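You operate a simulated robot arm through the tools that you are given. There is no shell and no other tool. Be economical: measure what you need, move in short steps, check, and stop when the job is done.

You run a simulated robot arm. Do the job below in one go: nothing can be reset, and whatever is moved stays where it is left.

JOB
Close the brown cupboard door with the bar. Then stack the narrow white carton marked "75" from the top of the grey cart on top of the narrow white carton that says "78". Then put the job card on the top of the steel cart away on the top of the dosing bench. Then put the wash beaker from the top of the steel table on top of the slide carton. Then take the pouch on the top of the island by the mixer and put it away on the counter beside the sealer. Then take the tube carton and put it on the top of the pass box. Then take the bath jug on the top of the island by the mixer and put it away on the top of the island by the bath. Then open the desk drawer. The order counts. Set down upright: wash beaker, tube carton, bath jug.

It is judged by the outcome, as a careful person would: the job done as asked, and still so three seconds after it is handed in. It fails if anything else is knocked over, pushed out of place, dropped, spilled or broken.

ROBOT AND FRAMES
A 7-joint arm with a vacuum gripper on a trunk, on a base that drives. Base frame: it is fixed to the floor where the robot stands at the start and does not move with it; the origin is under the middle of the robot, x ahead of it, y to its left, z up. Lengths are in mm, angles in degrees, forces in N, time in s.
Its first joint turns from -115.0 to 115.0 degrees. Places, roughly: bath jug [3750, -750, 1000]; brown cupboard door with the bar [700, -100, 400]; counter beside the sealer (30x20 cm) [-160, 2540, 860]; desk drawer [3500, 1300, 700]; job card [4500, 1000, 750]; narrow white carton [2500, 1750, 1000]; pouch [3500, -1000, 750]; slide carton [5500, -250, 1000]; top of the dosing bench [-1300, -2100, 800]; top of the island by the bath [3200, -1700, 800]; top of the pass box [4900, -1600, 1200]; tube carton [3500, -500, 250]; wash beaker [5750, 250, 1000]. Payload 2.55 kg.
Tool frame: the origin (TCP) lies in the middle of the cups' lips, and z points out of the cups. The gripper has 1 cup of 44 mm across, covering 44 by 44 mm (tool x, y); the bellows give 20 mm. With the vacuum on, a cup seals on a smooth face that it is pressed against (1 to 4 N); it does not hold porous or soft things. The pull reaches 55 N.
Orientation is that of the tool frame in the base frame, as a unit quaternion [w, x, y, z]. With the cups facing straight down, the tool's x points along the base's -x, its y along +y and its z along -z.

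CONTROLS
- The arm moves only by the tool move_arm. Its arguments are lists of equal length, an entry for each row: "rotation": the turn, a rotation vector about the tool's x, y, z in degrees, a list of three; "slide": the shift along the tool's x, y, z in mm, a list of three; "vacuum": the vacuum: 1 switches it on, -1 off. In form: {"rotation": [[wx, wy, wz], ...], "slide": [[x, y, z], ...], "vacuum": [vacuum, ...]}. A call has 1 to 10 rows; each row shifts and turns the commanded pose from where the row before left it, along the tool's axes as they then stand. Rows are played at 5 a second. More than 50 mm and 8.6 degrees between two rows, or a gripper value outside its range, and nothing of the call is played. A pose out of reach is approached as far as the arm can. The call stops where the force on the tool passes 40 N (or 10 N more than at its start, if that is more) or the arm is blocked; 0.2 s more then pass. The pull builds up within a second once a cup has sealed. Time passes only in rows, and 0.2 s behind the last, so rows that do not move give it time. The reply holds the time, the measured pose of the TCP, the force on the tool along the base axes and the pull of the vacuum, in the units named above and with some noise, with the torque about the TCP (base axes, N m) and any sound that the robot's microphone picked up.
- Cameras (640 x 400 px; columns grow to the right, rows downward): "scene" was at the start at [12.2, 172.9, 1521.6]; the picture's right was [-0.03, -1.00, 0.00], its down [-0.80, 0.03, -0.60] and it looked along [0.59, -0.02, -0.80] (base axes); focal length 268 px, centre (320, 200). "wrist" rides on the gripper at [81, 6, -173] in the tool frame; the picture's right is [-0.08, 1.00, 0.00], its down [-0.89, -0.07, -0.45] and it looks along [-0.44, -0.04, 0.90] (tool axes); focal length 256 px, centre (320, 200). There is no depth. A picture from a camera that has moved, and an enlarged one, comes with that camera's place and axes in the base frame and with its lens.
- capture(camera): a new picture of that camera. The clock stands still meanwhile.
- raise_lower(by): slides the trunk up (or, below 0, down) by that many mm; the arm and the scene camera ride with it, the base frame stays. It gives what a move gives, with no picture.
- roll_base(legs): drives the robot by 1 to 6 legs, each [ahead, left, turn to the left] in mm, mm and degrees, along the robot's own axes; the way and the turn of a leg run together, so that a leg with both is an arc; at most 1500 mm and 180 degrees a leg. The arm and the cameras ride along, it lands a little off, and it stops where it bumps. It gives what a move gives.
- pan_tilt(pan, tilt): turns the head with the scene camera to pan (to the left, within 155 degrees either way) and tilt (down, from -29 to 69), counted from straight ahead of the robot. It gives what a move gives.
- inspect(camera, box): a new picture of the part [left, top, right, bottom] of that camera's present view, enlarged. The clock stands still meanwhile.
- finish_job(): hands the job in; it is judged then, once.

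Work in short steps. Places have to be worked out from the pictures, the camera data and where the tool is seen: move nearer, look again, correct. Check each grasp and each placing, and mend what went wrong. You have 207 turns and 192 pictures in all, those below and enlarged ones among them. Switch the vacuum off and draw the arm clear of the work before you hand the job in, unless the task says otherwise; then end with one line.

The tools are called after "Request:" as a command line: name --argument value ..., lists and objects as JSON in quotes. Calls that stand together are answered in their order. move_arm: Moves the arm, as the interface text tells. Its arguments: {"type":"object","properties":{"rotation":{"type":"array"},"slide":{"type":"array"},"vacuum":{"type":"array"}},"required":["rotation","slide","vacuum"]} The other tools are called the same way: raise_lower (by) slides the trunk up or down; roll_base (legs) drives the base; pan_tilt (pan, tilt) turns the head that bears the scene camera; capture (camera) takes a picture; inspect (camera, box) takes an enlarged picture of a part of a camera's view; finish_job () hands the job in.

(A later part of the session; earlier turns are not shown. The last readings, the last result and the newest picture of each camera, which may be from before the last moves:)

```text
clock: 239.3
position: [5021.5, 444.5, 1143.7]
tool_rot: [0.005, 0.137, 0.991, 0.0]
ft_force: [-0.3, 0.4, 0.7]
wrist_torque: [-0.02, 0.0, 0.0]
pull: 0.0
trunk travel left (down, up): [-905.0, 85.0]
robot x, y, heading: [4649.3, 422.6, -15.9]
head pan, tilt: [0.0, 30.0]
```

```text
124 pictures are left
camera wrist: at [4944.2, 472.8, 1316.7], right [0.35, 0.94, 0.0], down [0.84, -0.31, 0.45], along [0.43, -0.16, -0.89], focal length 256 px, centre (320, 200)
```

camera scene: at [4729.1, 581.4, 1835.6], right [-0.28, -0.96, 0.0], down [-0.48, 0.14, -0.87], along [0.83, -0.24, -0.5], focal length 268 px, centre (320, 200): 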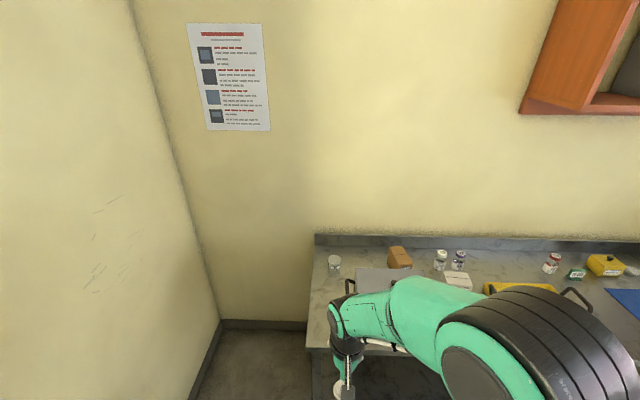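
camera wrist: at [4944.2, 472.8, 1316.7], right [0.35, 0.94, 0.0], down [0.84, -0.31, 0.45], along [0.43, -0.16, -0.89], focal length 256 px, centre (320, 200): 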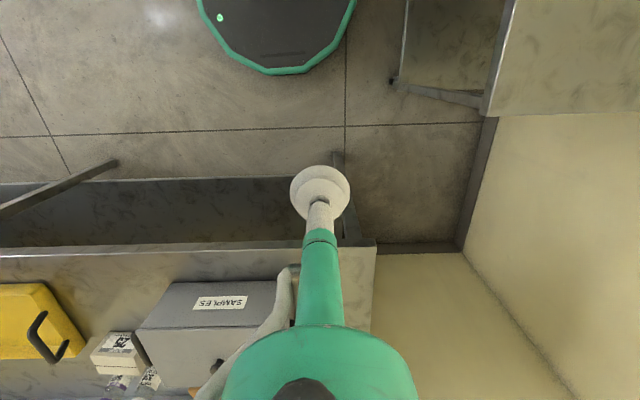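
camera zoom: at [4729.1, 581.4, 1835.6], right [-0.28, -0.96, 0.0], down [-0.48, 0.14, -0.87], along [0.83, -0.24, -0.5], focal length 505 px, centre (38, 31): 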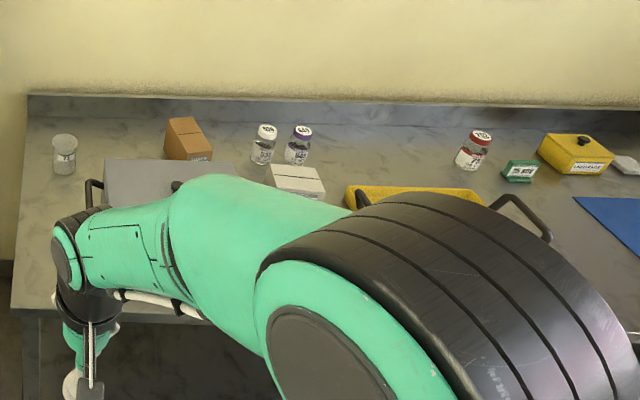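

Slide carton is likely the small white carton beside the SAMPLES box; the beaker sits at the far-left of the table. I drive closer for a good look.

Request:
roll_base --legs '[[220, 0, 0]]'

Request:
pan_tilt --pan 0 --tilt 45

Request:
capture --camera "scene"

Request:
capture --camera "wrist"

```text
clock: 241.1
position: [5237.4, 382.3, 1144.6]
tool_rot: [0.004, 0.137, 0.991, 0.0]
ft_force: [0.5, 0.5, -0.2]
wrist_torque: [-0.04, 0.02, -0.01]
pull: 0.0
trunk travel left (down, up): [-905.0, 85.0]
robot x, y, heading: [4871.8, 358.1, -16.3]
head pan, tilt: [0.0, 30.0]
```

```text
clock: 241.8
position: [5236.8, 383.2, 1144.3]
tool_rot: [0.005, 0.136, 0.991, 0.0]
ft_force: [0.3, 0.3, 0.7]
wrist_torque: [0.0, 0.01, 0.0]
pull: 0.0
trunk travel left (down, up): [-905.0, 85.0]
robot x, y, heading: [4866.5, 361.5, -15.9]
head pan, tilt: [0.0, 45.0]
```

```text
123 pictures are left
camera scene: at [4935.6, 522.4, 1813.1], right [-0.28, -0.96, 0.0], down [-0.68, 0.19, -0.71], along [0.68, -0.19, -0.71], focal length 268 px, centre (320, 200)
```

scene: 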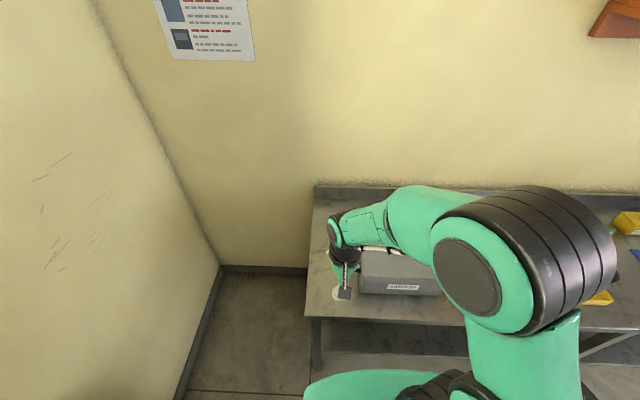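

```text
122 pictures are left
camera wrist: at [5159.3, 411.1, 1316.7], right [0.35, 0.94, 0.0], down [0.84, -0.31, 0.45], along [0.43, -0.16, -0.89], focal length 256 px, centre (320, 200)
```

wrist: 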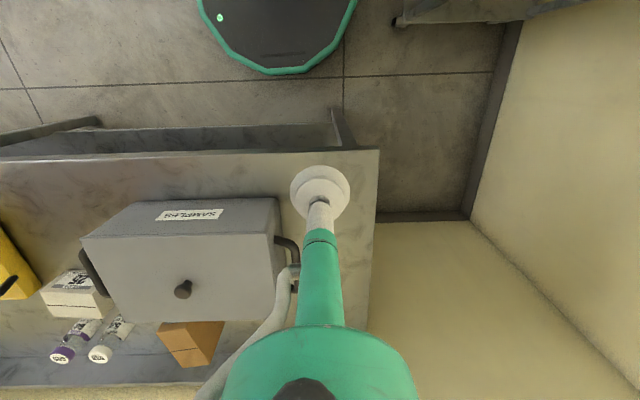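

The tool hides the beaker; shift the tool to the right to view it.

Request:
move_arm --rotation '[[0, 0, 0], [0, 0, 0], [0, 0, 0], [0, 0, 0]]' --slide '[[-10, -40, 0], [-10, -40, 0], [-10, -40, 0], [-10, -40, 0]]' --vacuum '[-1, -1, -1, -1]'

Request:
capture --camera "wrist"

Request:
inspect --camera "scene" --box '[300, 170, 460, 310]'

```text
clock: 242.8
position: [5229.2, 214.6, 1144.7]
tool_rot: [0.005, 0.137, 0.991, 0.0]
ft_force: [1.1, -0.2, -0.8]
wrist_torque: [-0.01, 0.04, 0.02]
pull: 0.0
trunk travel left (down, up): [-905.0, 85.0]
robot x, y, heading: [4868.5, 359.1, -16.1]
head pan, tilt: [0.0, 45.0]
```

```text
121 pictures are left
camera wrist: at [5152.2, 243.6, 1316.5], right [0.35, 0.94, 0.0], down [0.84, -0.31, 0.45], along [0.43, -0.15, -0.89], focal length 256 px, centre (320, 200)
```

wrist: 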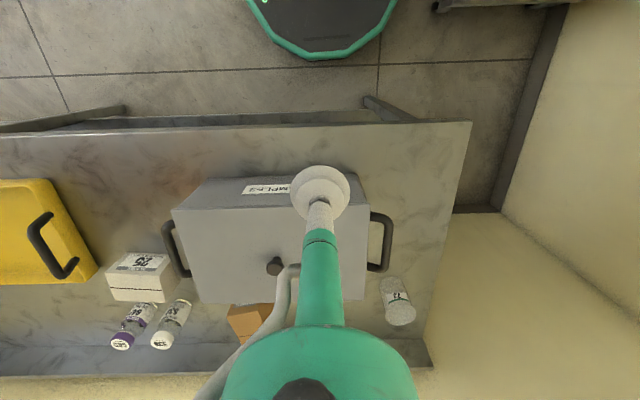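

```text
2.86 times, centred on (380, 240) of scene
camera zoom: at [4936.1, 520.4, 1813.2], right [-0.28, -0.96, 0.0], down [-0.68, 0.2, -0.71], along [0.68, -0.19, -0.71], focal length 767 px, centre (149, 86)
```

zoom: 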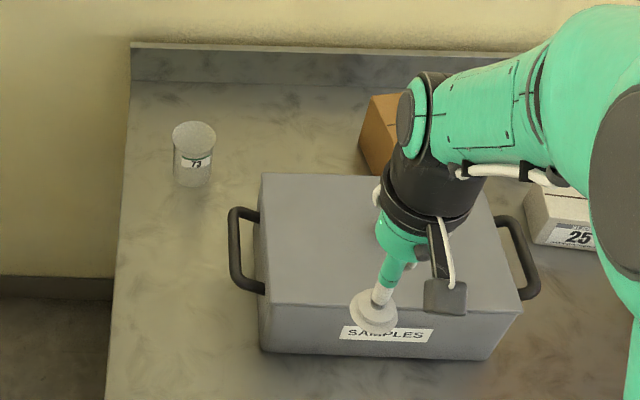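

Request:
inspect --camera "wrist" --box '[350, 255, 450, 345]'

Request:
inspect --camera "wrist" --box '[90, 230, 210, 360]'

```text
4.44 times, centred on (400, 300) of wrist
camera zoom: at [5152.2, 243.6, 1316.5], right [0.35, 0.94, 0.0], down [0.84, -0.31, 0.45], along [0.43, -0.15, -0.89], focal length 1138 px, centre (-36, -244)
```

zoom: 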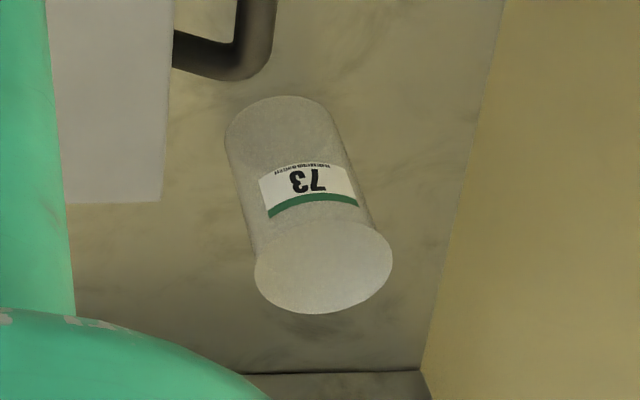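

```text
3.08 times, centred on (150, 295) of wrist
camera zoom: at [5152.2, 243.6, 1316.5], right [0.35, 0.94, 0.0], down [0.84, -0.31, 0.45], along [0.43, -0.15, -0.89], focal length 788 px, centre (843, -92)
```

zoom: 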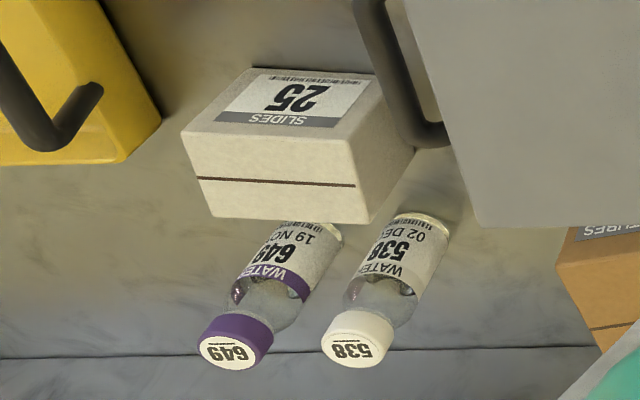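

Slide carton confirmed ("SLIDES 25"); beaker top ≈ (5655,248,940), ⌀≈65 with flat-looking top. I shift the base left and closer, trunk to top, then extend.

Request:
raise_lower --by 80

Request:
roll_base --legs '[[0, 110, 0], [60, 0, 0]]'

Request:
move_arm --rotation '[[0, 0, 0], [0, 0, 0], [0, 0, 0]]' --slide '[[-20, 0, 40], [-20, 0, 40], [-20, 0, 40]]' --vacuum '[-1, -1, -1]'

Request:
capture --camera "wrist"

Request:
capture --camera "scene"

```text
clock: 244.0
position: [5229.3, 216.9, 1223.7]
tool_rot: [0.005, 0.137, 0.991, -0.001]
ft_force: [-0.2, 0.4, -1.0]
wrist_torque: [0.0, 0.03, 0.02]
pull: 0.0
trunk travel left (down, up): [-985.0, 5.0]
robot x, y, heading: [4868.9, 356.8, -16.2]
head pan, tilt: [0.0, 45.0]
```

```text
clock: 245.7
position: [5314.5, 307.6, 1224.8]
tool_rot: [0.005, 0.134, 0.991, -0.001]
ft_force: [-0.1, -0.3, -0.2]
wrist_torque: [0.01, 0.02, 0.02]
pull: 0.0
trunk travel left (down, up): [-985.0, 5.0]
robot x, y, heading: [4953.4, 447.0, -16.0]
head pan, tilt: [0.0, 45.0]
```

```text
clock: 246.5
position: [5374.3, 294.6, 1105.9]
tool_rot: [0.004, 0.135, 0.991, -0.001]
ft_force: [0.2, -0.2, 0.1]
wrist_torque: [0.05, 0.03, 0.01]
pull: 0.0
trunk travel left (down, up): [-985.0, 5.0]
robot x, y, heading: [4953.4, 447.2, -15.8]
head pan, tilt: [0.0, 45.0]
```

```text
117 pictures are left
camera wrist: at [5297.2, 322.7, 1278.6], right [0.34, 0.94, 0.0], down [0.84, -0.31, 0.45], along [0.43, -0.15, -0.89], focal length 256 px, centre (320, 200)
```

wrist: 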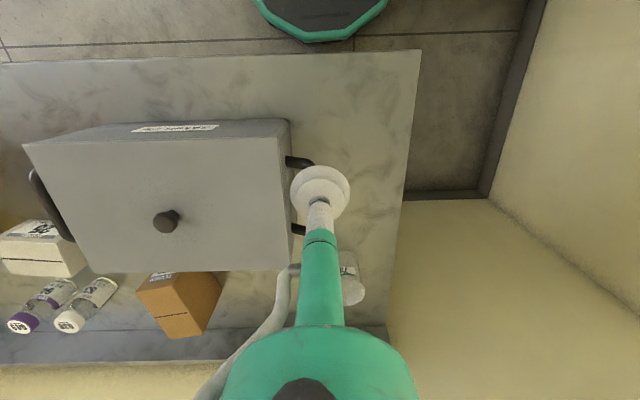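

```text
116 pictures are left
camera scene: at [5023.2, 610.9, 1893.1], right [-0.27, -0.96, 0.0], down [-0.68, 0.19, -0.71], along [0.68, -0.19, -0.71], focal length 268 px, centre (320, 200)
```

scene: 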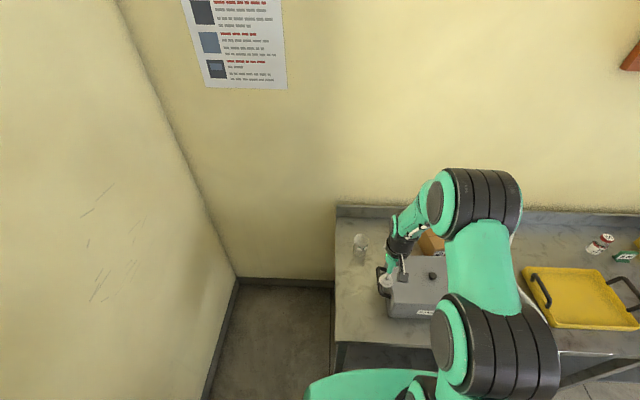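

Extend toward the beaker while descending slightly, and check reach.

Request:
move_arm --rotation '[[0, 0, 0], [0, 0, 0], [0, 0, 0], [0, 0, 0], [0, 0, 0], [0, 0, 0]]' --slide '[[-35, 10, 0], [-40, 10, 15], [-40, 10, 20], [-40, 0, 20], [-40, 0, 20], [-40, 0, 20]]' --vacuum '[-1, -1, -1, -1, -1, -1]'

Request:
capture --camera "wrist"

Request:
inspect --camera "scene" --box '[320, 200, 480, 320]'

```text
clock: 247.9
position: [5588.7, 261.1, 1015.5]
tool_rot: [0.005, 0.135, 0.991, 0.0]
ft_force: [-0.3, -0.7, -0.1]
wrist_torque: [0.0, -0.06, 0.01]
pull: 0.1
out of reach, approached as far as the arm can: row 6
trunk travel left (down, up): [-985.0, 5.0]
robot x, y, heading: [4955.8, 447.8, -15.8]
head pan, tilt: [0.0, 45.0]
```

```text
115 pictures are left
camera wrist: at [5511.9, 289.2, 1188.2], right [0.34, 0.94, 0.0], down [0.84, -0.31, 0.45], along [0.43, -0.15, -0.89], focal length 256 px, centre (320, 200)
```

wrist: 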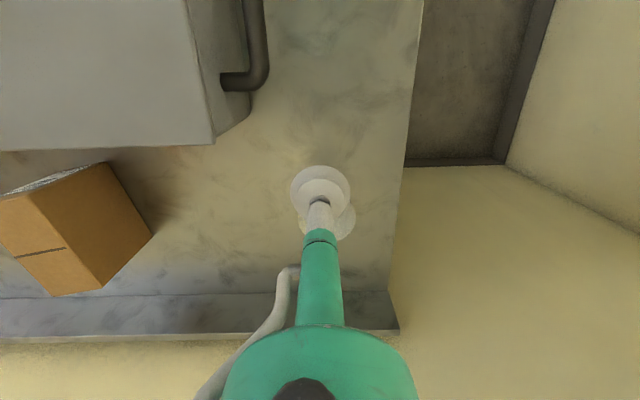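

```text
3.33 times, centred on (400, 260) of scene
camera zoom: at [5021.7, 611.2, 1893.2], right [-0.27, -0.96, 0.0], down [-0.68, 0.19, -0.71], along [0.68, -0.19, -0.71], focal length 895 px, centre (53, 0)
```

zoom: 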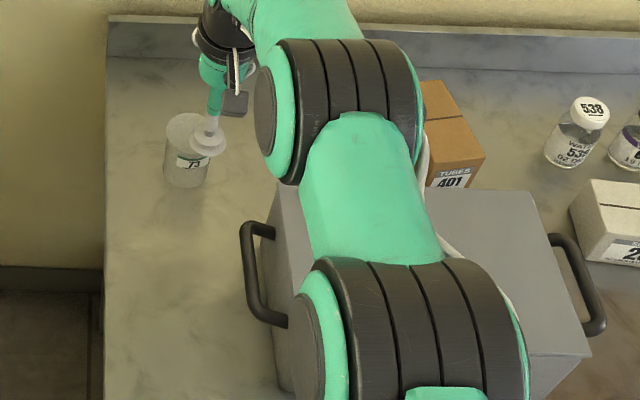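

Beaker centre ≈(5650,249). Just beyond reach with a vertical tool; I move 20 mm closer, tilt the tool 12° outward, and position over the beaker.

Request:
roll_base --legs '[[18, 0, 0]]'

Request:
move_arm --rotation '[[0, -6, 0], [0, -6, 0], [0, 0, 0], [0, 0, 0]]' --slide '[[0, 0, 0], [0, 0, 0], [-20, 2.5, 4.2], [-20, 2.5, 4.2]]' --vacuum '[-1, -1, -1, -1]'

Request:
capture --camera "wrist"

Request:
inspect --camera "scene" --box '[320, 190, 420, 270]'

```text
clock: 248.7
position: [5603.3, 256.1, 1016.3]
tool_rot: [0.006, 0.135, 0.991, -0.001]
ft_force: [-0.6, 0.9, -0.2]
wrist_torque: [-0.03, -0.06, -0.01]
pull: 0.0
trunk travel left (down, up): [-985.0, 5.0]
robot x, y, heading: [4972.4, 446.7, -15.6]
head pan, tilt: [0.0, 45.0]
```

```text
clock: 249.7
position: [5644.3, 248.5, 1014.7]
tool_rot: [0.108, 0.134, 0.985, -0.014]
ft_force: [0.3, 0.2, 0.6]
wrist_torque: [0.01, 0.02, 0.02]
pull: 0.0
trunk travel left (down, up): [-985.0, 5.0]
robot x, y, heading: [4973.3, 445.1, -15.9]
head pan, tilt: [0.0, 45.0]
```

```text
113 pictures are left
camera wrist: at [5535.9, 285.4, 1166.1], right [0.34, 0.94, 0.02], down [0.73, -0.28, 0.63], along [0.6, -0.2, -0.78], focal length 256 px, centre (320, 200)
```

wrist: 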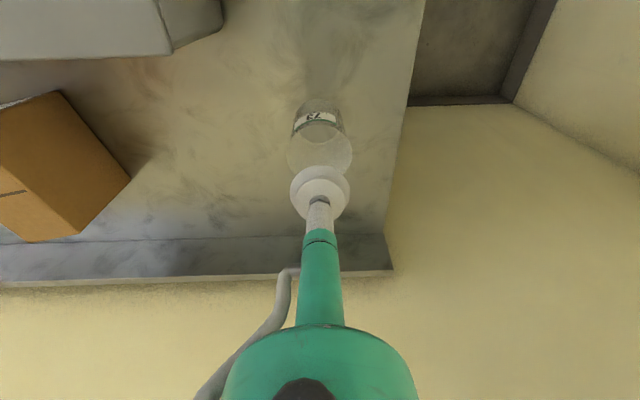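

```text
5.00 times, centred on (370, 230) of scene
camera zoom: at [5038.0, 606.6, 1893.1], right [-0.27, -0.96, 0.0], down [-0.68, 0.19, -0.71], along [0.68, -0.19, -0.71], focal length 1342 px, centre (70, 50)
```

zoom: 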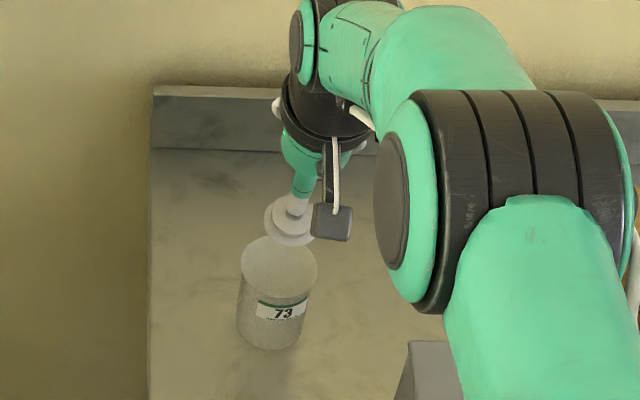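

Disc centre ≈ (5653,248,940), TCP 9 mm short of it. Descend along base vertical with vacuum at the end.

Request:
move_arm --rotation '[[0, 0, 0], [0, 0, 0], [0, 0, 0], [0, 0, 0], [0, 0, 0], [0, 0, 0]]' --slide '[[0, 0, 25], [0, 0, 20], [3, 0, 12], [1, 0, 6], [1, 0, 5], [1, 0, 4]]' --vacuum '[-1, -1, 1, 1, 1, 1]'

Request:
capture --camera "wrist"

```text
clock: 251.1
position: [5655.3, 247.9, 944.0]
tool_rot: [0.109, 0.134, 0.985, -0.015]
ft_force: [-0.5, 0.1, 0.3]
wrist_torque: [-0.02, 0.02, 0.01]
pull: 0.1
trunk travel left (down, up): [-985.0, 5.0]
robot x, y, heading: [4968.6, 445.6, -15.5]
head pan, tilt: [0.0, 45.0]
```

```text
111 pictures are left
camera wrist: at [5546.2, 285.0, 1096.1], right [0.34, 0.94, 0.02], down [0.73, -0.28, 0.63], along [0.6, -0.2, -0.78], focal length 256 px, centre (320, 200)
```

wrist: 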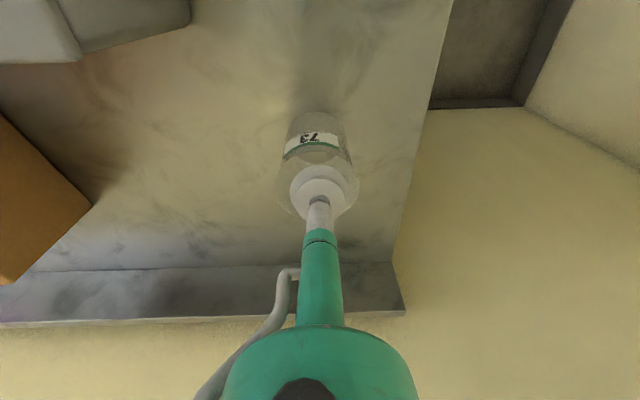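

Centred; continue down in small steps.

Request:
move_arm --rotation '[[0, 0, 0], [0, 0, 0], [0, 0, 0], [0, 0, 0], [0, 0, 0]]' --slide '[[0.8, 0, 4], [0.8, 0, 4], [0.8, 0, 4], [0, 0, 0], [0, 0, 0]]' --vacuum '[1, 1, 1, 1, 1]'

```text
clock: 252.3
position: [5657.4, 248.2, 935.6]
tool_rot: [0.113, 0.134, 0.984, -0.016]
ft_force: [4.0, -1.7, 14.1]
wrist_torque: [-0.13, -0.06, 0.01]
pull: 54.3
trunk travel left (down, up): [-985.0, 5.0]
robot x, y, heading: [4973.3, 445.0, -15.8]
head pan, tilt: [0.0, 45.0]
```

Sealed on the beaker's top. Lift 75 mm and check.

Request:
move_arm --rotation '[[0, 0, 0], [0, 0, 0], [0, 0, 0], [0, 0, 0]]' --slide '[[-2, 0, -9.8], [-4.2, 0, -19.6], [-5.2, 0, -24.5], [-4.2, 0, -19.6]]' --vacuum '[1, 1, 1, 1]'

Request:
inspect --camera "scene" --box '[320, 190, 420, 270]'

```text
clock: 253.3
position: [5655.3, 248.4, 1008.3]
tool_rot: [0.107, 0.134, 0.985, -0.015]
ft_force: [0.5, -0.3, -1.0]
wrist_torque: [0.01, 0.08, 0.0]
pull: 55.3
trunk travel left (down, up): [-985.0, 5.0]
robot x, y, heading: [4969.6, 444.1, -15.6]
head pan, tilt: [0.0, 45.0]
```

```text
5.00 times, centred on (370, 230) of scene
camera zoom: at [5037.1, 606.8, 1893.0], right [-0.27, -0.96, 0.0], down [-0.68, 0.19, -0.71], along [0.68, -0.19, -0.71], focal length 1342 px, centre (70, 50)
```

zoom: 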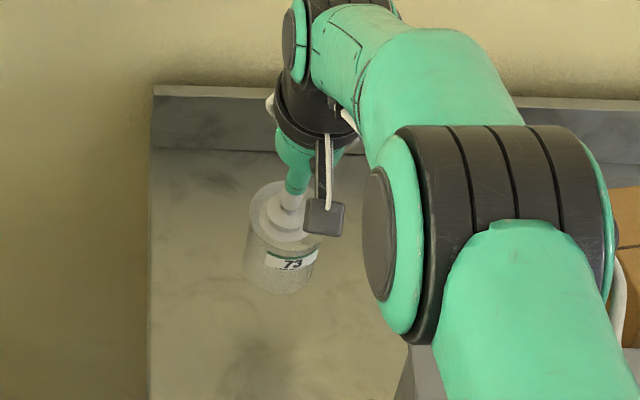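

Beaker lifted. Retract toward the robot while rising.

Request:
move_arm --rotation '[[0, 0, 0], [0, 0, 0], [0, 0, 0], [0, 0, 0], [0, 0, 0], [0, 0, 0]]' --slide '[[25, 4, -28], [30, 4, -30], [33, 2, -30], [35, 0, -28], [35, 0, -28], [35, 0, -28]]' --vacuum '[1, 1, 1, 1, 1, 1]'

Request:
capture --camera "wrist"

Request:
capture --camera "scene"

```text
clock: 254.7
position: [5434.7, 318.1, 1134.6]
tool_rot: [0.108, 0.134, 0.985, -0.015]
ft_force: [-0.8, 0.5, -1.0]
wrist_torque: [0.01, 0.05, -0.02]
pull: 55.2
trunk travel left (down, up): [-985.0, 5.0]
robot x, y, heading: [4970.7, 442.8, -15.7]
head pan, tilt: [0.0, 45.0]
```

```text
109 pictures are left
camera wrist: at [5324.6, 354.9, 1286.5], right [0.34, 0.94, 0.02], down [0.73, -0.27, 0.63], along [0.6, -0.2, -0.78], focal length 256 px, centre (320, 200)
```

wrist: 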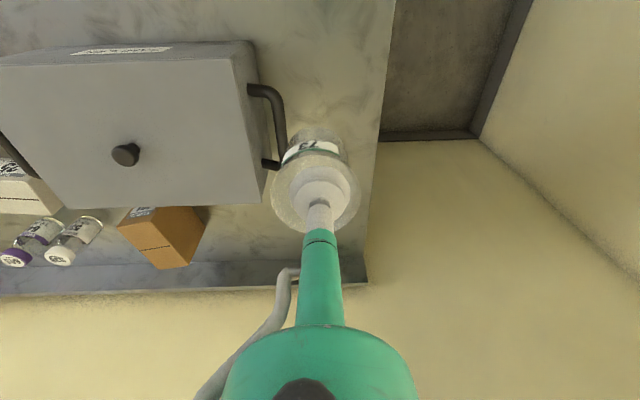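

```text
108 pictures are left
camera scene: at [5034.2, 607.6, 1893.1], right [-0.27, -0.96, 0.0], down [-0.68, 0.19, -0.71], along [0.68, -0.19, -0.71], focal length 268 px, centre (320, 200)
```

scene: 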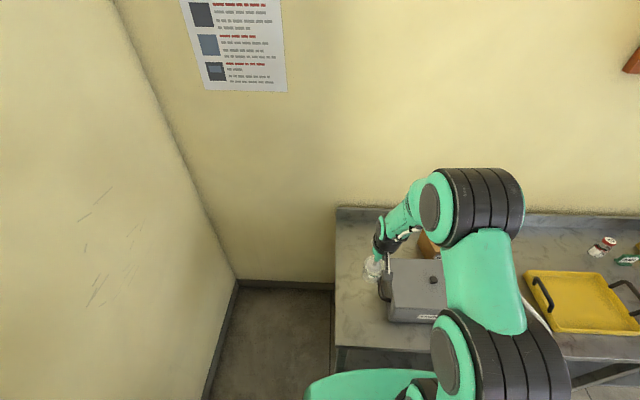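

Raise a little more, back off slightly, and drive right towards the slide carton.

Request:
move_arm --rotation '[[0, 0, 0], [0, 0, 0]]' --slide '[[-5.2, 0, -24.5], [-5.2, 0, -24.5]]' --vacuum '[1, 1]'

Request:
roll_base --legs '[[-60, 0, 0], [0, -520, 0]]'

Request:
capture --camera "wrist"

Request:
capture --camera "scene"

```text
clock: 255.3
position: [5434.7, 316.7, 1183.8]
tool_rot: [0.109, 0.134, 0.985, -0.016]
ft_force: [-0.2, 0.7, -1.0]
wrist_torque: [0.01, 0.07, -0.01]
pull: 55.0
trunk travel left (down, up): [-985.0, 5.0]
robot x, y, heading: [4970.0, 441.6, -15.7]
head pan, tilt: [0.0, 45.0]
```

```text
clock: 258.9
position: [5238.6, -168.8, 1182.8]
tool_rot: [0.109, 0.134, 0.985, -0.015]
ft_force: [-0.2, 0.7, -0.5]
wrist_torque: [0.02, 0.09, 0.01]
pull: 54.9
trunk travel left (down, up): [-985.0, 5.0]
robot x, y, heading: [4768.2, -41.9, -15.7]
head pan, tilt: [0.0, 45.0]
```

```text
107 pictures are left
camera wrist: at [5127.5, -131.5, 1335.3], right [0.34, 0.94, 0.02], down [0.73, -0.28, 0.63], along [0.6, -0.2, -0.78], focal length 256 px, centre (320, 200)
```

wrist: 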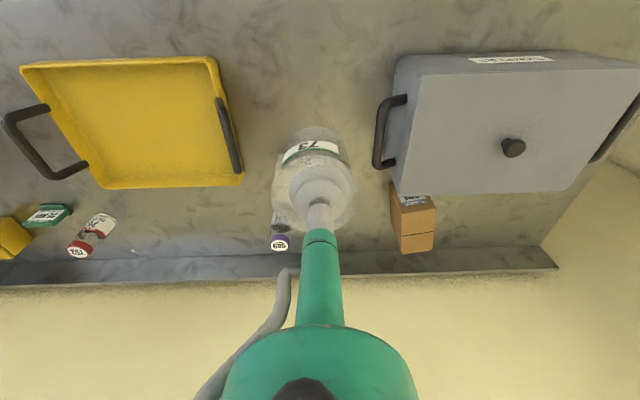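

```text
106 pictures are left
camera scene: at [4838.3, 121.7, 1893.1], right [-0.27, -0.96, 0.0], down [-0.68, 0.19, -0.71], along [0.68, -0.19, -0.71], focal length 268 px, centre (320, 200)
```

scene: 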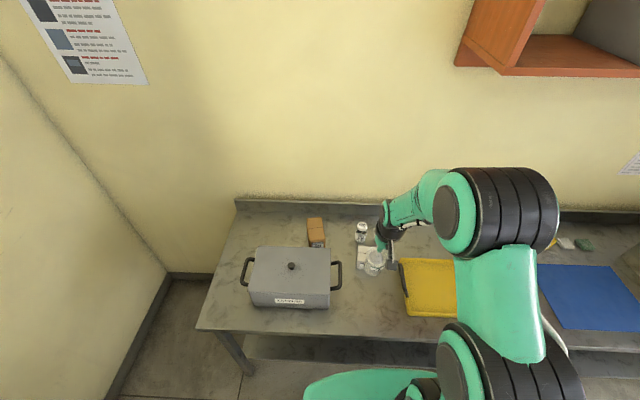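

Request:
inspect --camera "scene" --box '[300, 200, 440, 300]'

```text
4.00 times, centred on (370, 250) of scene
camera zoom: at [4838.3, 121.7, 1893.1], right [-0.27, -0.96, 0.0], down [-0.68, 0.19, -0.71], along [0.68, -0.19, -0.71], focal length 1074 px, centre (120, 0)
```

zoom: 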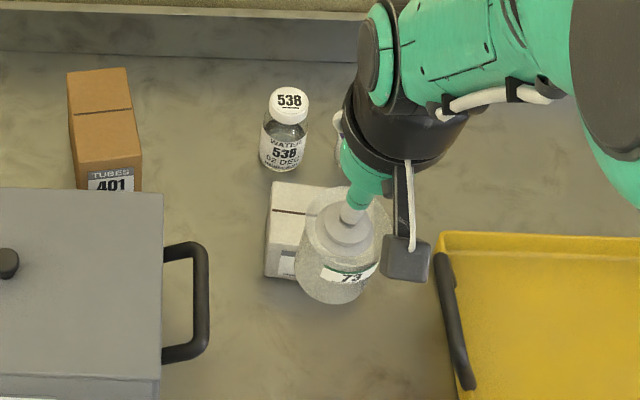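

Slide carton top centre ≈ (5403,-262,922). Drive the base 60 forward and 45 right, then fine-tune.

Request:
roll_base --legs '[[60, -45, 0]]'

```text
clock: 260.0
position: [5283.2, -227.2, 1183.7]
tool_rot: [0.109, 0.133, 0.985, -0.014]
ft_force: [1.2, 0.0, -0.3]
wrist_torque: [0.05, 0.08, 0.0]
pull: 54.9
trunk travel left (down, up): [-985.0, 5.0]
robot x, y, heading: [4819.0, -101.6, -15.6]
head pan, tilt: [0.0, 45.0]
```

Request:
move_arm --rotation '[[0, 0, 0], [0, 0, 0], [0, 0, 0], [0, 0, 0], [0, 0, 0]]' --slide '[[-21, 0, 28], [-21, 0, 28], [-21, 0, 28], [-21, 0, 28], [-21, 0, 28]]' --vacuum '[1, 1, 1, 1, 1]'

Request:
capture --camera "wrist"

Request:
inspect --camera "scene" --box '[300, 170, 440, 270]'

```text
clock: 261.2
position: [5412.5, -263.6, 1066.6]
tool_rot: [0.108, 0.134, 0.985, -0.015]
ft_force: [0.6, -0.6, -0.6]
wrist_torque: [0.05, 0.08, 0.03]
pull: 54.9
trunk travel left (down, up): [-985.0, 5.0]
robot x, y, heading: [4818.3, -102.2, -15.5]
head pan, tilt: [0.0, 45.0]
```

```text
104 pictures are left
camera wrist: at [5302.7, -226.6, 1219.0], right [0.34, 0.94, 0.02], down [0.73, -0.27, 0.63], along [0.6, -0.2, -0.78], focal length 256 px, centre (320, 200)
```

wrist: 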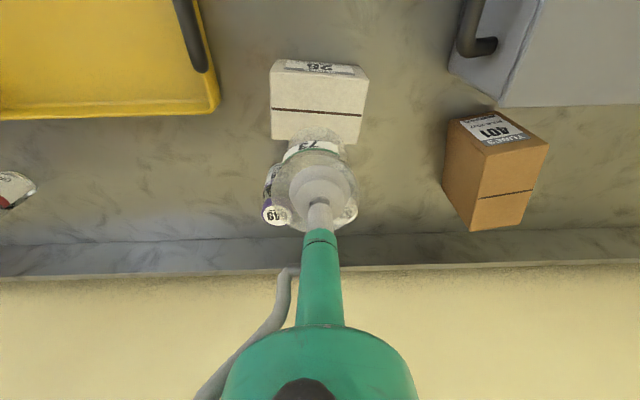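

```text
4.00 times, centred on (370, 220) of scene
camera zoom: at [4885.8, 61.0, 1893.1], right [-0.27, -0.96, 0.0], down [-0.68, 0.19, -0.71], along [0.68, -0.19, -0.71], focal length 1074 px, centre (120, 120)
```

zoom: 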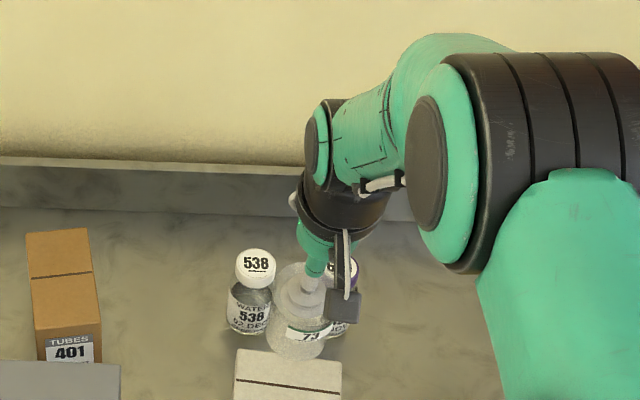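

Agreement is good: carton centre ≈(5405,-260). Shift ~8 mm back towards the front side and lower.

Request:
move_arm --rotation '[[0, 0, 0], [0, 0, 0], [0, 0, 0]]' --slide '[[8, 2, -1.7], [4.4, 0, 20], [4.4, 0, 20]]' --vacuum '[1, 1, 1]'

Request:
inspect --camera "wrist" --box '[220, 60, 420, 220]'

Request:
inspect --camera "scene" --box '[300, 190, 440, 290]'

```text
clock: 262.0
position: [5403.1, -258.4, 1028.5]
tool_rot: [0.109, 0.134, 0.985, -0.015]
ft_force: [0.2, 0.4, -1.4]
wrist_torque: [0.01, 0.07, 0.02]
pull: 55.0
trunk travel left (down, up): [-985.0, 5.0]
robot x, y, heading: [4815.4, -104.3, -15.7]
head pan, tilt: [0.0, 45.0]
```

```text
2.50 times, centred on (320, 140) of wrist
camera zoom: at [5293.4, -221.0, 1180.0], right [0.34, 0.94, 0.02], down [0.73, -0.27, 0.63], along [0.6, -0.2, -0.78], focal length 640 px, centre (320, 350)
```

zoom: 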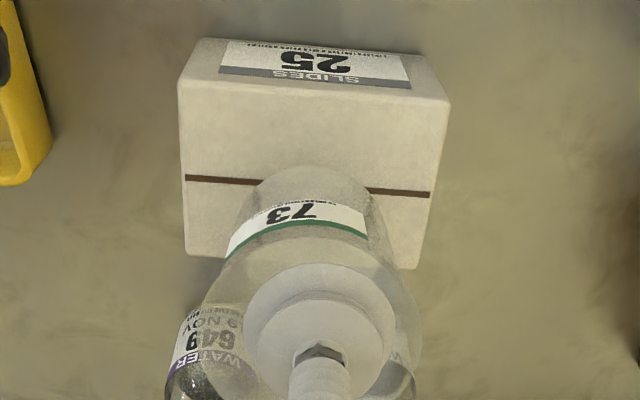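

```text
4.00 times, centred on (370, 240) of scene
camera zoom: at [4883.4, 61.9, 1893.1], right [-0.27, -0.96, 0.0], down [-0.68, 0.19, -0.71], along [0.68, -0.19, -0.71], focal length 1074 px, centre (120, 40)
```

zoom: 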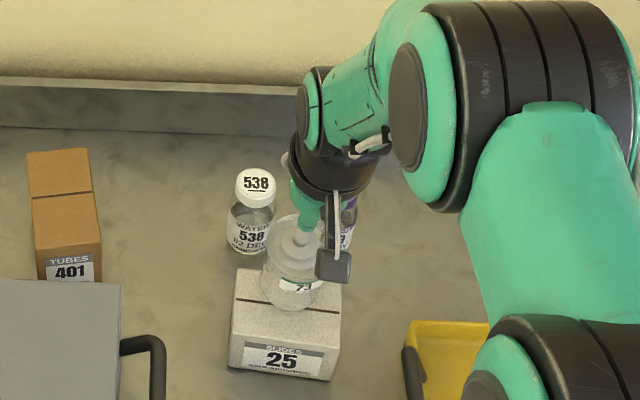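

Aligned. Lower toward contact (expected TCP z ≈1005).

Request:
move_arm --rotation '[[0, 0, 0], [0, 0, 0], [0, 0, 0], [0, 0, 0]]' --slide '[[1.7, 0, 8], [1.3, 0, 6], [0.8, 0, 4], [0.6, 0, 3]]' --vacuum '[1, 1, 1, 1]'

Request:
inspect --camera "scene" --box '[320, 220, 400, 290]'

```text
clock: 263.0
position: [5402.4, -258.5, 1007.1]
tool_rot: [0.109, 0.133, 0.985, -0.015]
ft_force: [-0.8, -0.1, 3.6]
wrist_torque: [0.0, 0.25, -0.02]
pull: 55.5
trunk travel left (down, up): [-985.0, 5.0]
robot x, y, heading: [4818.0, -100.1, -15.4]
head pan, tilt: [0.0, 45.0]
```

```text
5.71 times, centred on (360, 255) of scene
camera zoom: at [4882.0, 62.1, 1893.2], right [-0.27, -0.96, 0.0], down [-0.68, 0.19, -0.71], along [0.68, -0.19, -0.71], focal length 1534 px, centre (91, -114)
```

zoom: 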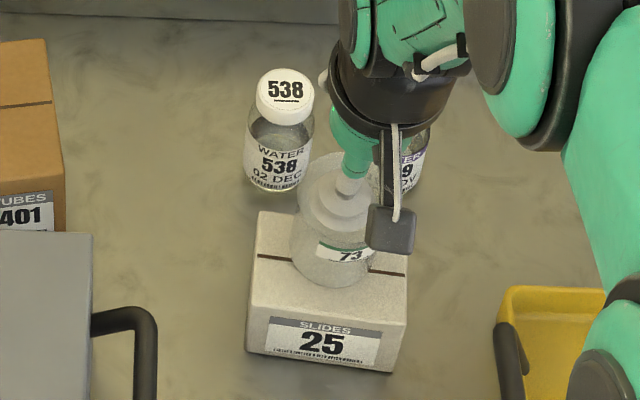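

Contact. A touch more, release, and rise along the tool axis.

Request:
move_arm --rotation '[[0, 0, 0], [0, 0, 0], [0, 0, 0], [0, 0, 0], [0, 0, 0], [0, 0, 0], [0, 0, 0], [0, 0, 0]]' --slide '[[0.4, 0, 2], [0, 0, 0], [0, 0, 0], [0, 0, 0], [0, 0, 0], [-1, 0, -5], [-4, 0, -20], [-8, 0, -40]]' --vacuum '[1, -1, -1, -1, -1, -1, -1, -1]'

Request:
capture --camera "scene"

Request:
capture --camera "wrist"

```text
clock: 264.8
position: [5401.5, -257.4, 1074.8]
tool_rot: [0.109, 0.133, 0.985, -0.014]
ft_force: [-0.5, 0.0, -0.5]
wrist_torque: [0.01, -0.04, -0.01]
pull: 0.0
trunk travel left (down, up): [-985.0, 5.0]
robot x, y, heading: [4816.5, -102.9, -15.6]
head pan, tilt: [0.0, 45.0]
```

```text
99 pictures are left
camera scene: at [4881.9, 62.3, 1893.0], right [-0.27, -0.96, 0.0], down [-0.68, 0.19, -0.71], along [0.68, -0.19, -0.71], focal length 268 px, centre (320, 200)
```

scene: 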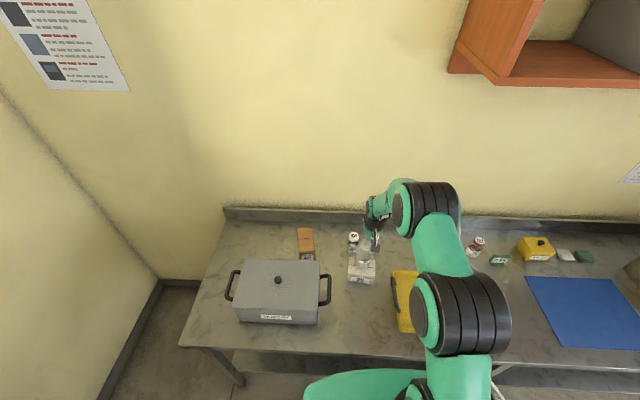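

```text
98 pictures are left
camera wrist: at [5291.7, -219.9, 1226.0], right [0.34, 0.94, 0.02], down [0.73, -0.27, 0.63], along [0.6, -0.2, -0.78], focal length 256 px, centre (320, 200)
```

wrist: 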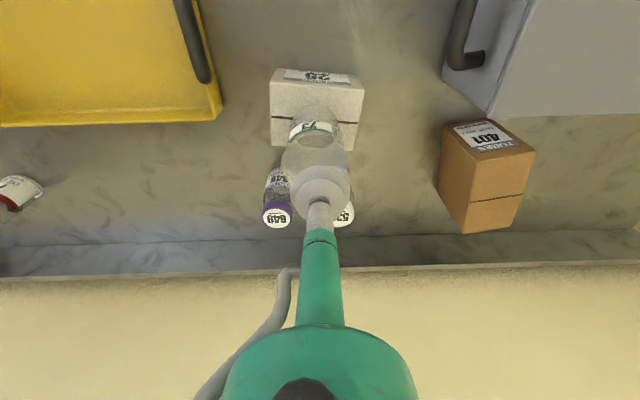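

Beaker is standing on the slide carton. Retract and un-tilt the tool, then back off and look at the island.

Request:
move_arm --rotation '[[0, 0, 0], [0, 0, 0], [0, 0, 0], [0, 6.3, 0], [0, 6.3, 0], [0, 0, 0], [0, 0, 0]]' --slide '[[-4, 0, -30], [10, 0, -35], [30, 0, -30], [40, 0, -10], [40, 0, 0], [30, 20, 0], [0, 30, 0]]' --vacuum '[-1, -1, -1, -1, -1, -1, -1]'

Request:
roll_base --legs '[[-350, 0, 0], [0, 0, -100]]'

Request:
pan_tilt --pan -30 --tilt 35

Request:
capture --camera "scene"

```text
clock: 266.4
position: [5259.2, -162.9, 1153.4]
tool_rot: [0.0, 0.135, 0.991, -0.001]
ft_force: [0.3, 0.2, 0.3]
wrist_torque: [-0.02, 0.03, 0.0]
pull: 0.0
trunk travel left (down, up): [-985.0, 5.0]
robot x, y, heading: [4817.5, -101.7, -15.7]
head pan, tilt: [0.0, 45.0]
```

```text
clock: 272.8
position: [4351.5, -431.8, 1152.0]
tool_rot: [-0.001, 0.843, 0.538, 0.0]
ft_force: [0.0, -0.7, -1.0]
wrist_torque: [0.02, -0.02, 0.01]
pull: 0.1
trunk travel left (down, up): [-985.0, 5.0]
robot x, y, heading: [4482.9, -8.9, -115.1]
head pan, tilt: [0.0, 45.0]
```

```text
clock: 273.8
position: [4350.4, -432.2, 1152.4]
tool_rot: [0.0, 0.842, 0.539, -0.001]
ft_force: [-0.2, 0.4, -0.6]
wrist_torque: [-0.02, -0.03, 0.04]
pull: 0.0
trunk travel left (down, up): [-985.0, 5.0]
robot x, y, heading: [4484.1, -9.4, -115.2]
head pan, tilt: [-30.0, 35.0]
```

```text
97 pictures are left
camera scene: at [4596.6, -80.7, 1907.9], right [-0.57, 0.82, 0.0], down [0.47, 0.33, -0.82], along [-0.67, -0.47, -0.57], focal length 268 px, centre (320, 200)
```

scene: 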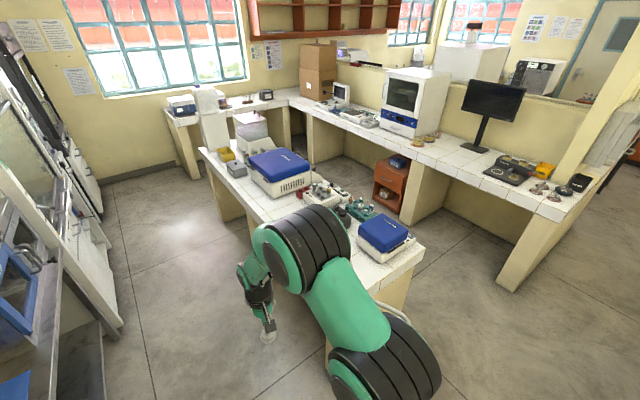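

Request:
inspect --camera "scene" --box '[190, 100, 430, 270]'

Request:
capture --camera "wrist"

```text
2.35 times, centred on (310, 185) of scene
camera zoom: at [4596.6, -80.7, 1907.9], right [-0.57, 0.82, 0.0], down [0.47, 0.33, -0.82], along [-0.67, -0.47, -0.57], focal length 632 px, centre (344, 235)
```

zoom: 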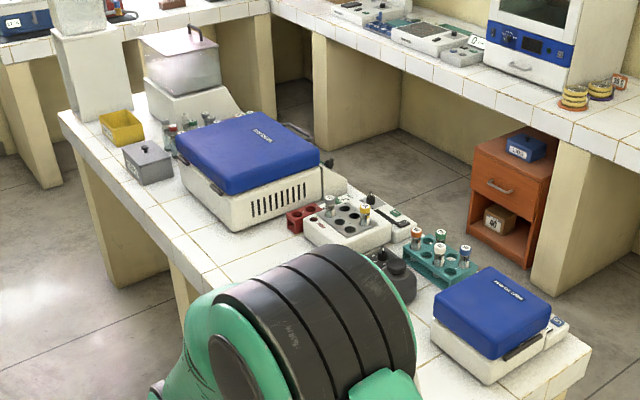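

```text
95 pictures are left
camera wrist: at [4390.6, -362.0, 1326.5], right [0.87, -0.49, 0.0], down [-0.44, -0.78, 0.45], along [-0.22, -0.39, -0.9], focal length 256 px, centre (320, 200)
```

wrist: 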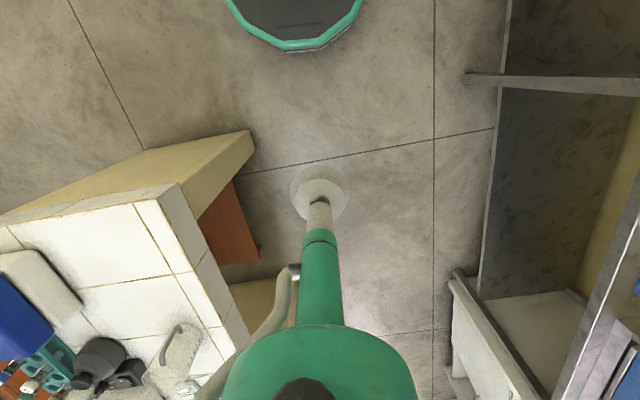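

I'll go down the aisle east of the island and face it.

Request:
roll_base --legs '[[0, 0, 16.5], [900, 0, 0], [0, 0, -97.5]]'

Request:
pan_tilt --pan 15 --tilt 40

Request:
capture --camera "scene"

Request:
capture --camera "wrist"

```text
clock: 283.6
position: [3909.0, -831.9, 1152.2]
tool_rot: [-0.001, 0.99, -0.14, 0.0]
ft_force: [0.1, 0.3, 0.6]
wrist_torque: [0.0, -0.01, -0.02]
pull: 0.0
trunk travel left (down, up): [-985.0, 5.0]
robot x, y, heading: [4349.8, -901.1, 163.5]
head pan, tilt: [-30.0, 35.0]
```

```text
clock: 284.7
position: [3909.5, -831.5, 1152.9]
tool_rot: [0.0, 0.99, -0.14, -0.001]
ft_force: [-0.2, 0.0, -0.3]
wrist_torque: [0.01, 0.03, 0.03]
pull: 0.1
trunk travel left (down, up): [-985.0, 5.0]
robot x, y, heading: [4348.2, -897.2, 163.7]
head pan, tilt: [15.0, 40.0]
```

```text
94 pictures are left
camera scene: at [4270.6, -1086.7, 1900.3], right [0.03, 1.0, 0.0], down [0.64, -0.02, -0.77], along [-0.77, 0.02, -0.64], focal length 268 px, centre (320, 200)
```

scene: 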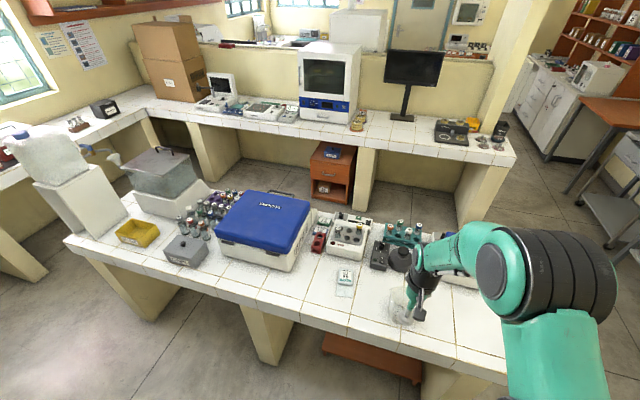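

```text
93 pictures are left
camera wrist: at [3986.0, -860.5, 1326.5], right [-0.35, -0.94, 0.0], down [-0.84, 0.32, 0.45], along [-0.42, 0.16, -0.9], focal length 256 px, centre (320, 200)
```

wrist: 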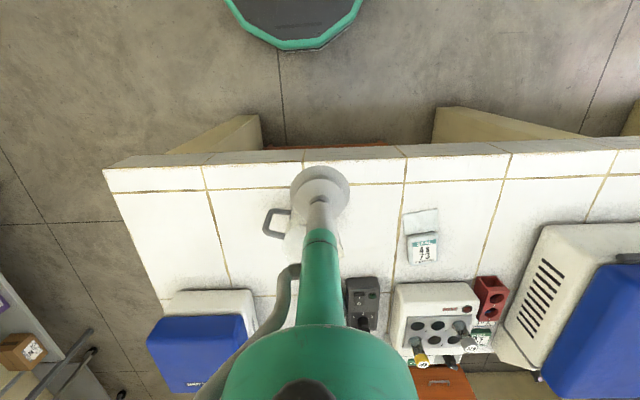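

The pouch is probably at wrist pixel (422,235), the jug under the tool. Zoom.

Request:
inspect --camera "wrist" --box '[230, 180, 470, 330]'

Request:
inspect --camera "scene" --box '[310, 230, 470, 340]'

```text
2.67 times, centred on (350, 255) of wrist
camera zoom: at [3986.0, -860.5, 1326.5], right [-0.35, -0.94, 0.0], down [-0.84, 0.32, 0.45], along [-0.42, 0.16, -0.9], focal length 683 px, centre (240, 53)
```

zoom: 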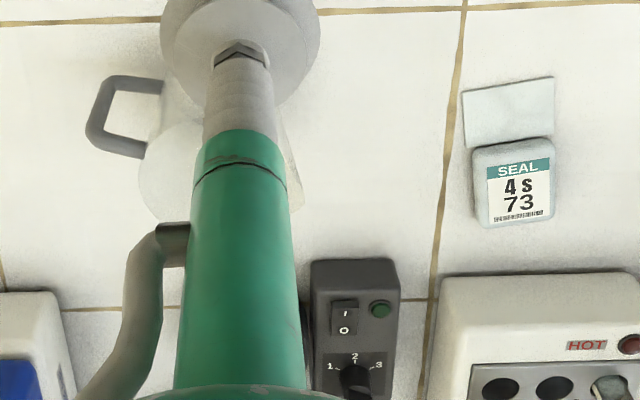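

```text
3.64 times, centred on (390, 285) of scene
camera zoom: at [4270.6, -1086.7, 1900.3], right [0.03, 1.0, 0.0], down [0.64, -0.02, -0.77], along [-0.77, 0.02, -0.64], focal length 976 px, centre (66, -109)
```

zoom: 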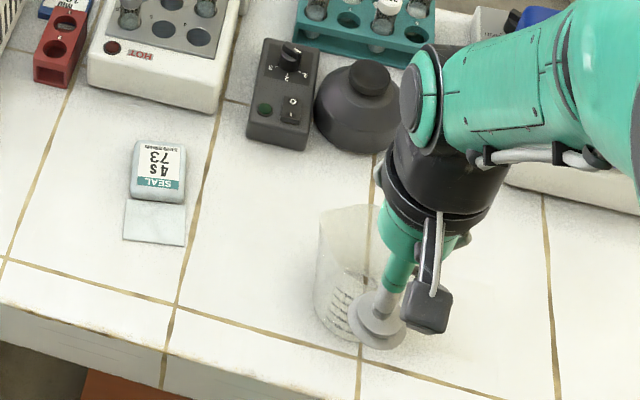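

Pouch label centre ≈ (3555,-955,842). Move base forward 230 and left 200.

Request:
roll_base --legs '[[0, 200, 0], [230, 0, 0]]'

Request:
capture --camera "wrist"

```text
clock: 287.6
position: [3633.0, -966.0, 1152.9]
tool_rot: [0.0, 0.99, -0.14, 0.0]
ft_force: [-0.2, -0.7, 0.1]
wrist_torque: [0.0, -0.03, -0.01]
pull: 0.1
trunk travel left (down, up): [-985.0, 5.0]
robot x, y, heading: [4072.0, -1035.2, 163.6]
head pan, tilt: [15.0, 40.0]
```

```text
90 pictures are left
camera wrist: at [3710.1, -994.8, 1326.6], right [-0.35, -0.94, 0.0], down [-0.84, 0.32, 0.45], along [-0.42, 0.16, -0.9], focal length 256 px, centre (320, 200)
```

wrist: 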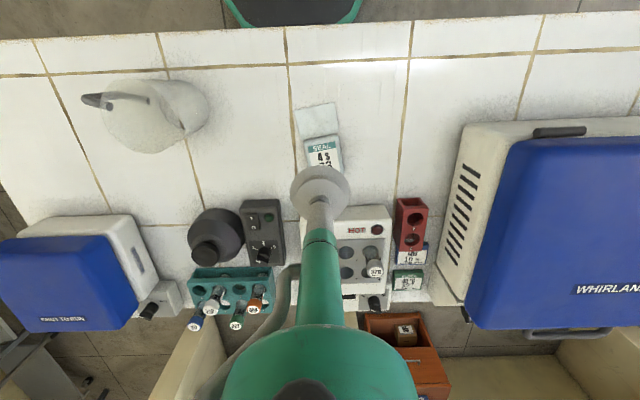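

Request:
move_arm --rotation '[[0, 0, 0], [0, 0, 0]]' --slide '[[-31, 3, 0], [-31, 3, 0]]' --vacuum '[-1, -1]'

Request:
raise_lower --by -200

Request:
capture --camera "wrist"

```text
clock: 288.2
position: [3571.5, -952.3, 1154.5]
tool_rot: [0.0, 0.99, -0.14, 0.001]
ft_force: [0.0, 0.1, 0.0]
wrist_torque: [0.01, -0.01, 0.0]
pull: 0.1
trunk travel left (down, up): [-985.0, 5.0]
robot x, y, heading: [4074.5, -1031.6, 163.6]
head pan, tilt: [15.0, 40.0]
```

```text
clock: 290.4
position: [3573.5, -954.1, 955.0]
tool_rot: [0.0, 0.99, -0.139, 0.0]
ft_force: [0.3, -0.8, 0.3]
wrist_torque: [-0.01, 0.02, -0.01]
pull: 0.1
trunk travel left (down, up): [-785.0, 205.0]
robot x, y, heading: [4071.8, -1036.9, 163.2]
head pan, tilt: [15.0, 40.0]
```

```text
89 pictures are left
camera wrist: at [3649.6, -981.3, 1128.5], right [-0.35, -0.94, 0.0], down [-0.84, 0.32, 0.45], along [-0.42, 0.16, -0.9], focal length 256 px, centre (320, 200)
```

wrist: 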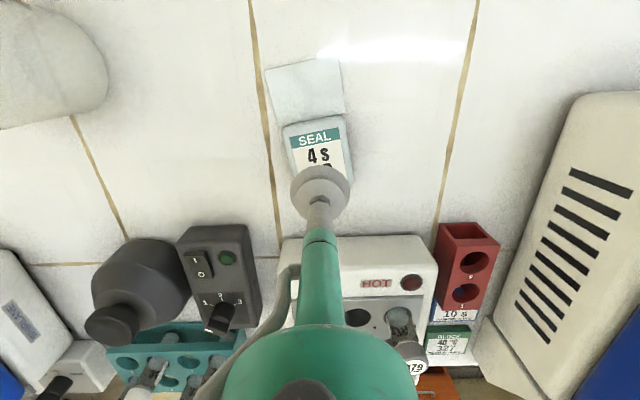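

Cup is over the pouch body. Descend with vacuum on, slowly.

Request:
move_arm --rotation '[[0, 0, 0], [0, 0, 0], [0, 0, 0], [0, 0, 0], [0, 0, 0], [0, 0, 0]]' --slide '[[-3, 0, 40], [0, 0, 30], [0, 0, 15], [0, 0, 6], [0, 0, 5], [0, 0, 4]]' --vacuum '[-1, -1, 1, 1, 1, 1]'

```text
clock: 291.7
position: [3565.7, -950.6, 866.4]
tool_rot: [0.0, 0.99, -0.14, -0.007]
ft_force: [4.0, -1.3, 17.9]
wrist_torque: [0.01, -0.43, 0.01]
pull: 54.9
trunk travel left (down, up): [-785.0, 205.0]
robot x, y, heading: [4072.1, -1035.3, 163.7]
head pan, tilt: [15.0, 40.0]
stopped in row 6: the force on the tool passed its limit at 40 N (the readings are from after the stop); the commanded pose is now the measured one
```

Sealed at z≈866. Lift and check.

Request:
move_arm --rotation '[[0, 0, 0], [0, 0, 0], [0, 0, 0], [0, 0, 0]]' --slide '[[0, 0, -10], [0, 0, -25], [0, 0, -40], [0, 0, -40]]' --vacuum '[1, 1, 1, 1]'

Request:
raise_lower --by 180

Request:
capture --camera "wrist"

```text
clock: 292.7
position: [3570.8, -952.7, 978.1]
tool_rot: [0.001, 0.99, -0.14, -0.004]
ft_force: [0.1, -0.1, -0.5]
wrist_torque: [-0.02, 0.0, -0.02]
pull: 54.6
trunk travel left (down, up): [-785.0, 205.0]
robot x, y, heading: [4073.8, -1034.7, 163.7]
head pan, tilt: [15.0, 40.0]
```

```text
clock: 294.7
position: [3568.6, -951.3, 1158.7]
tool_rot: [0.0, 0.99, -0.14, -0.004]
ft_force: [0.3, 0.7, -0.9]
wrist_torque: [0.03, -0.02, 0.0]
pull: 54.7
trunk travel left (down, up): [-965.0, 25.0]
robot x, y, heading: [4077.0, -1033.5, 163.3]
head pan, tilt: [15.0, 40.0]
```

```text
88 pictures are left
camera wrist: at [3646.1, -980.6, 1330.3], right [-0.35, -0.94, 0.0], down [-0.83, 0.32, 0.45], along [-0.43, 0.16, -0.89], focal length 256 px, centre (320, 200)
```

wrist: 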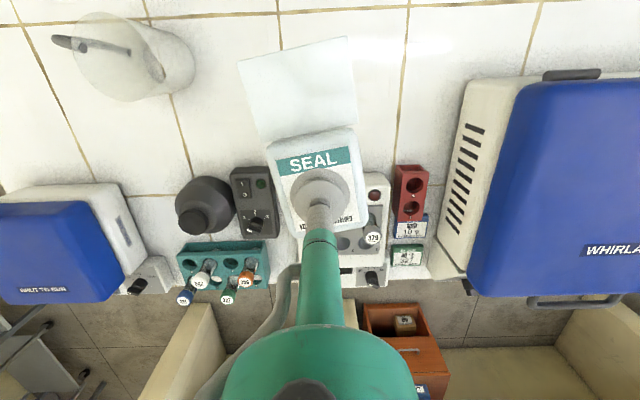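

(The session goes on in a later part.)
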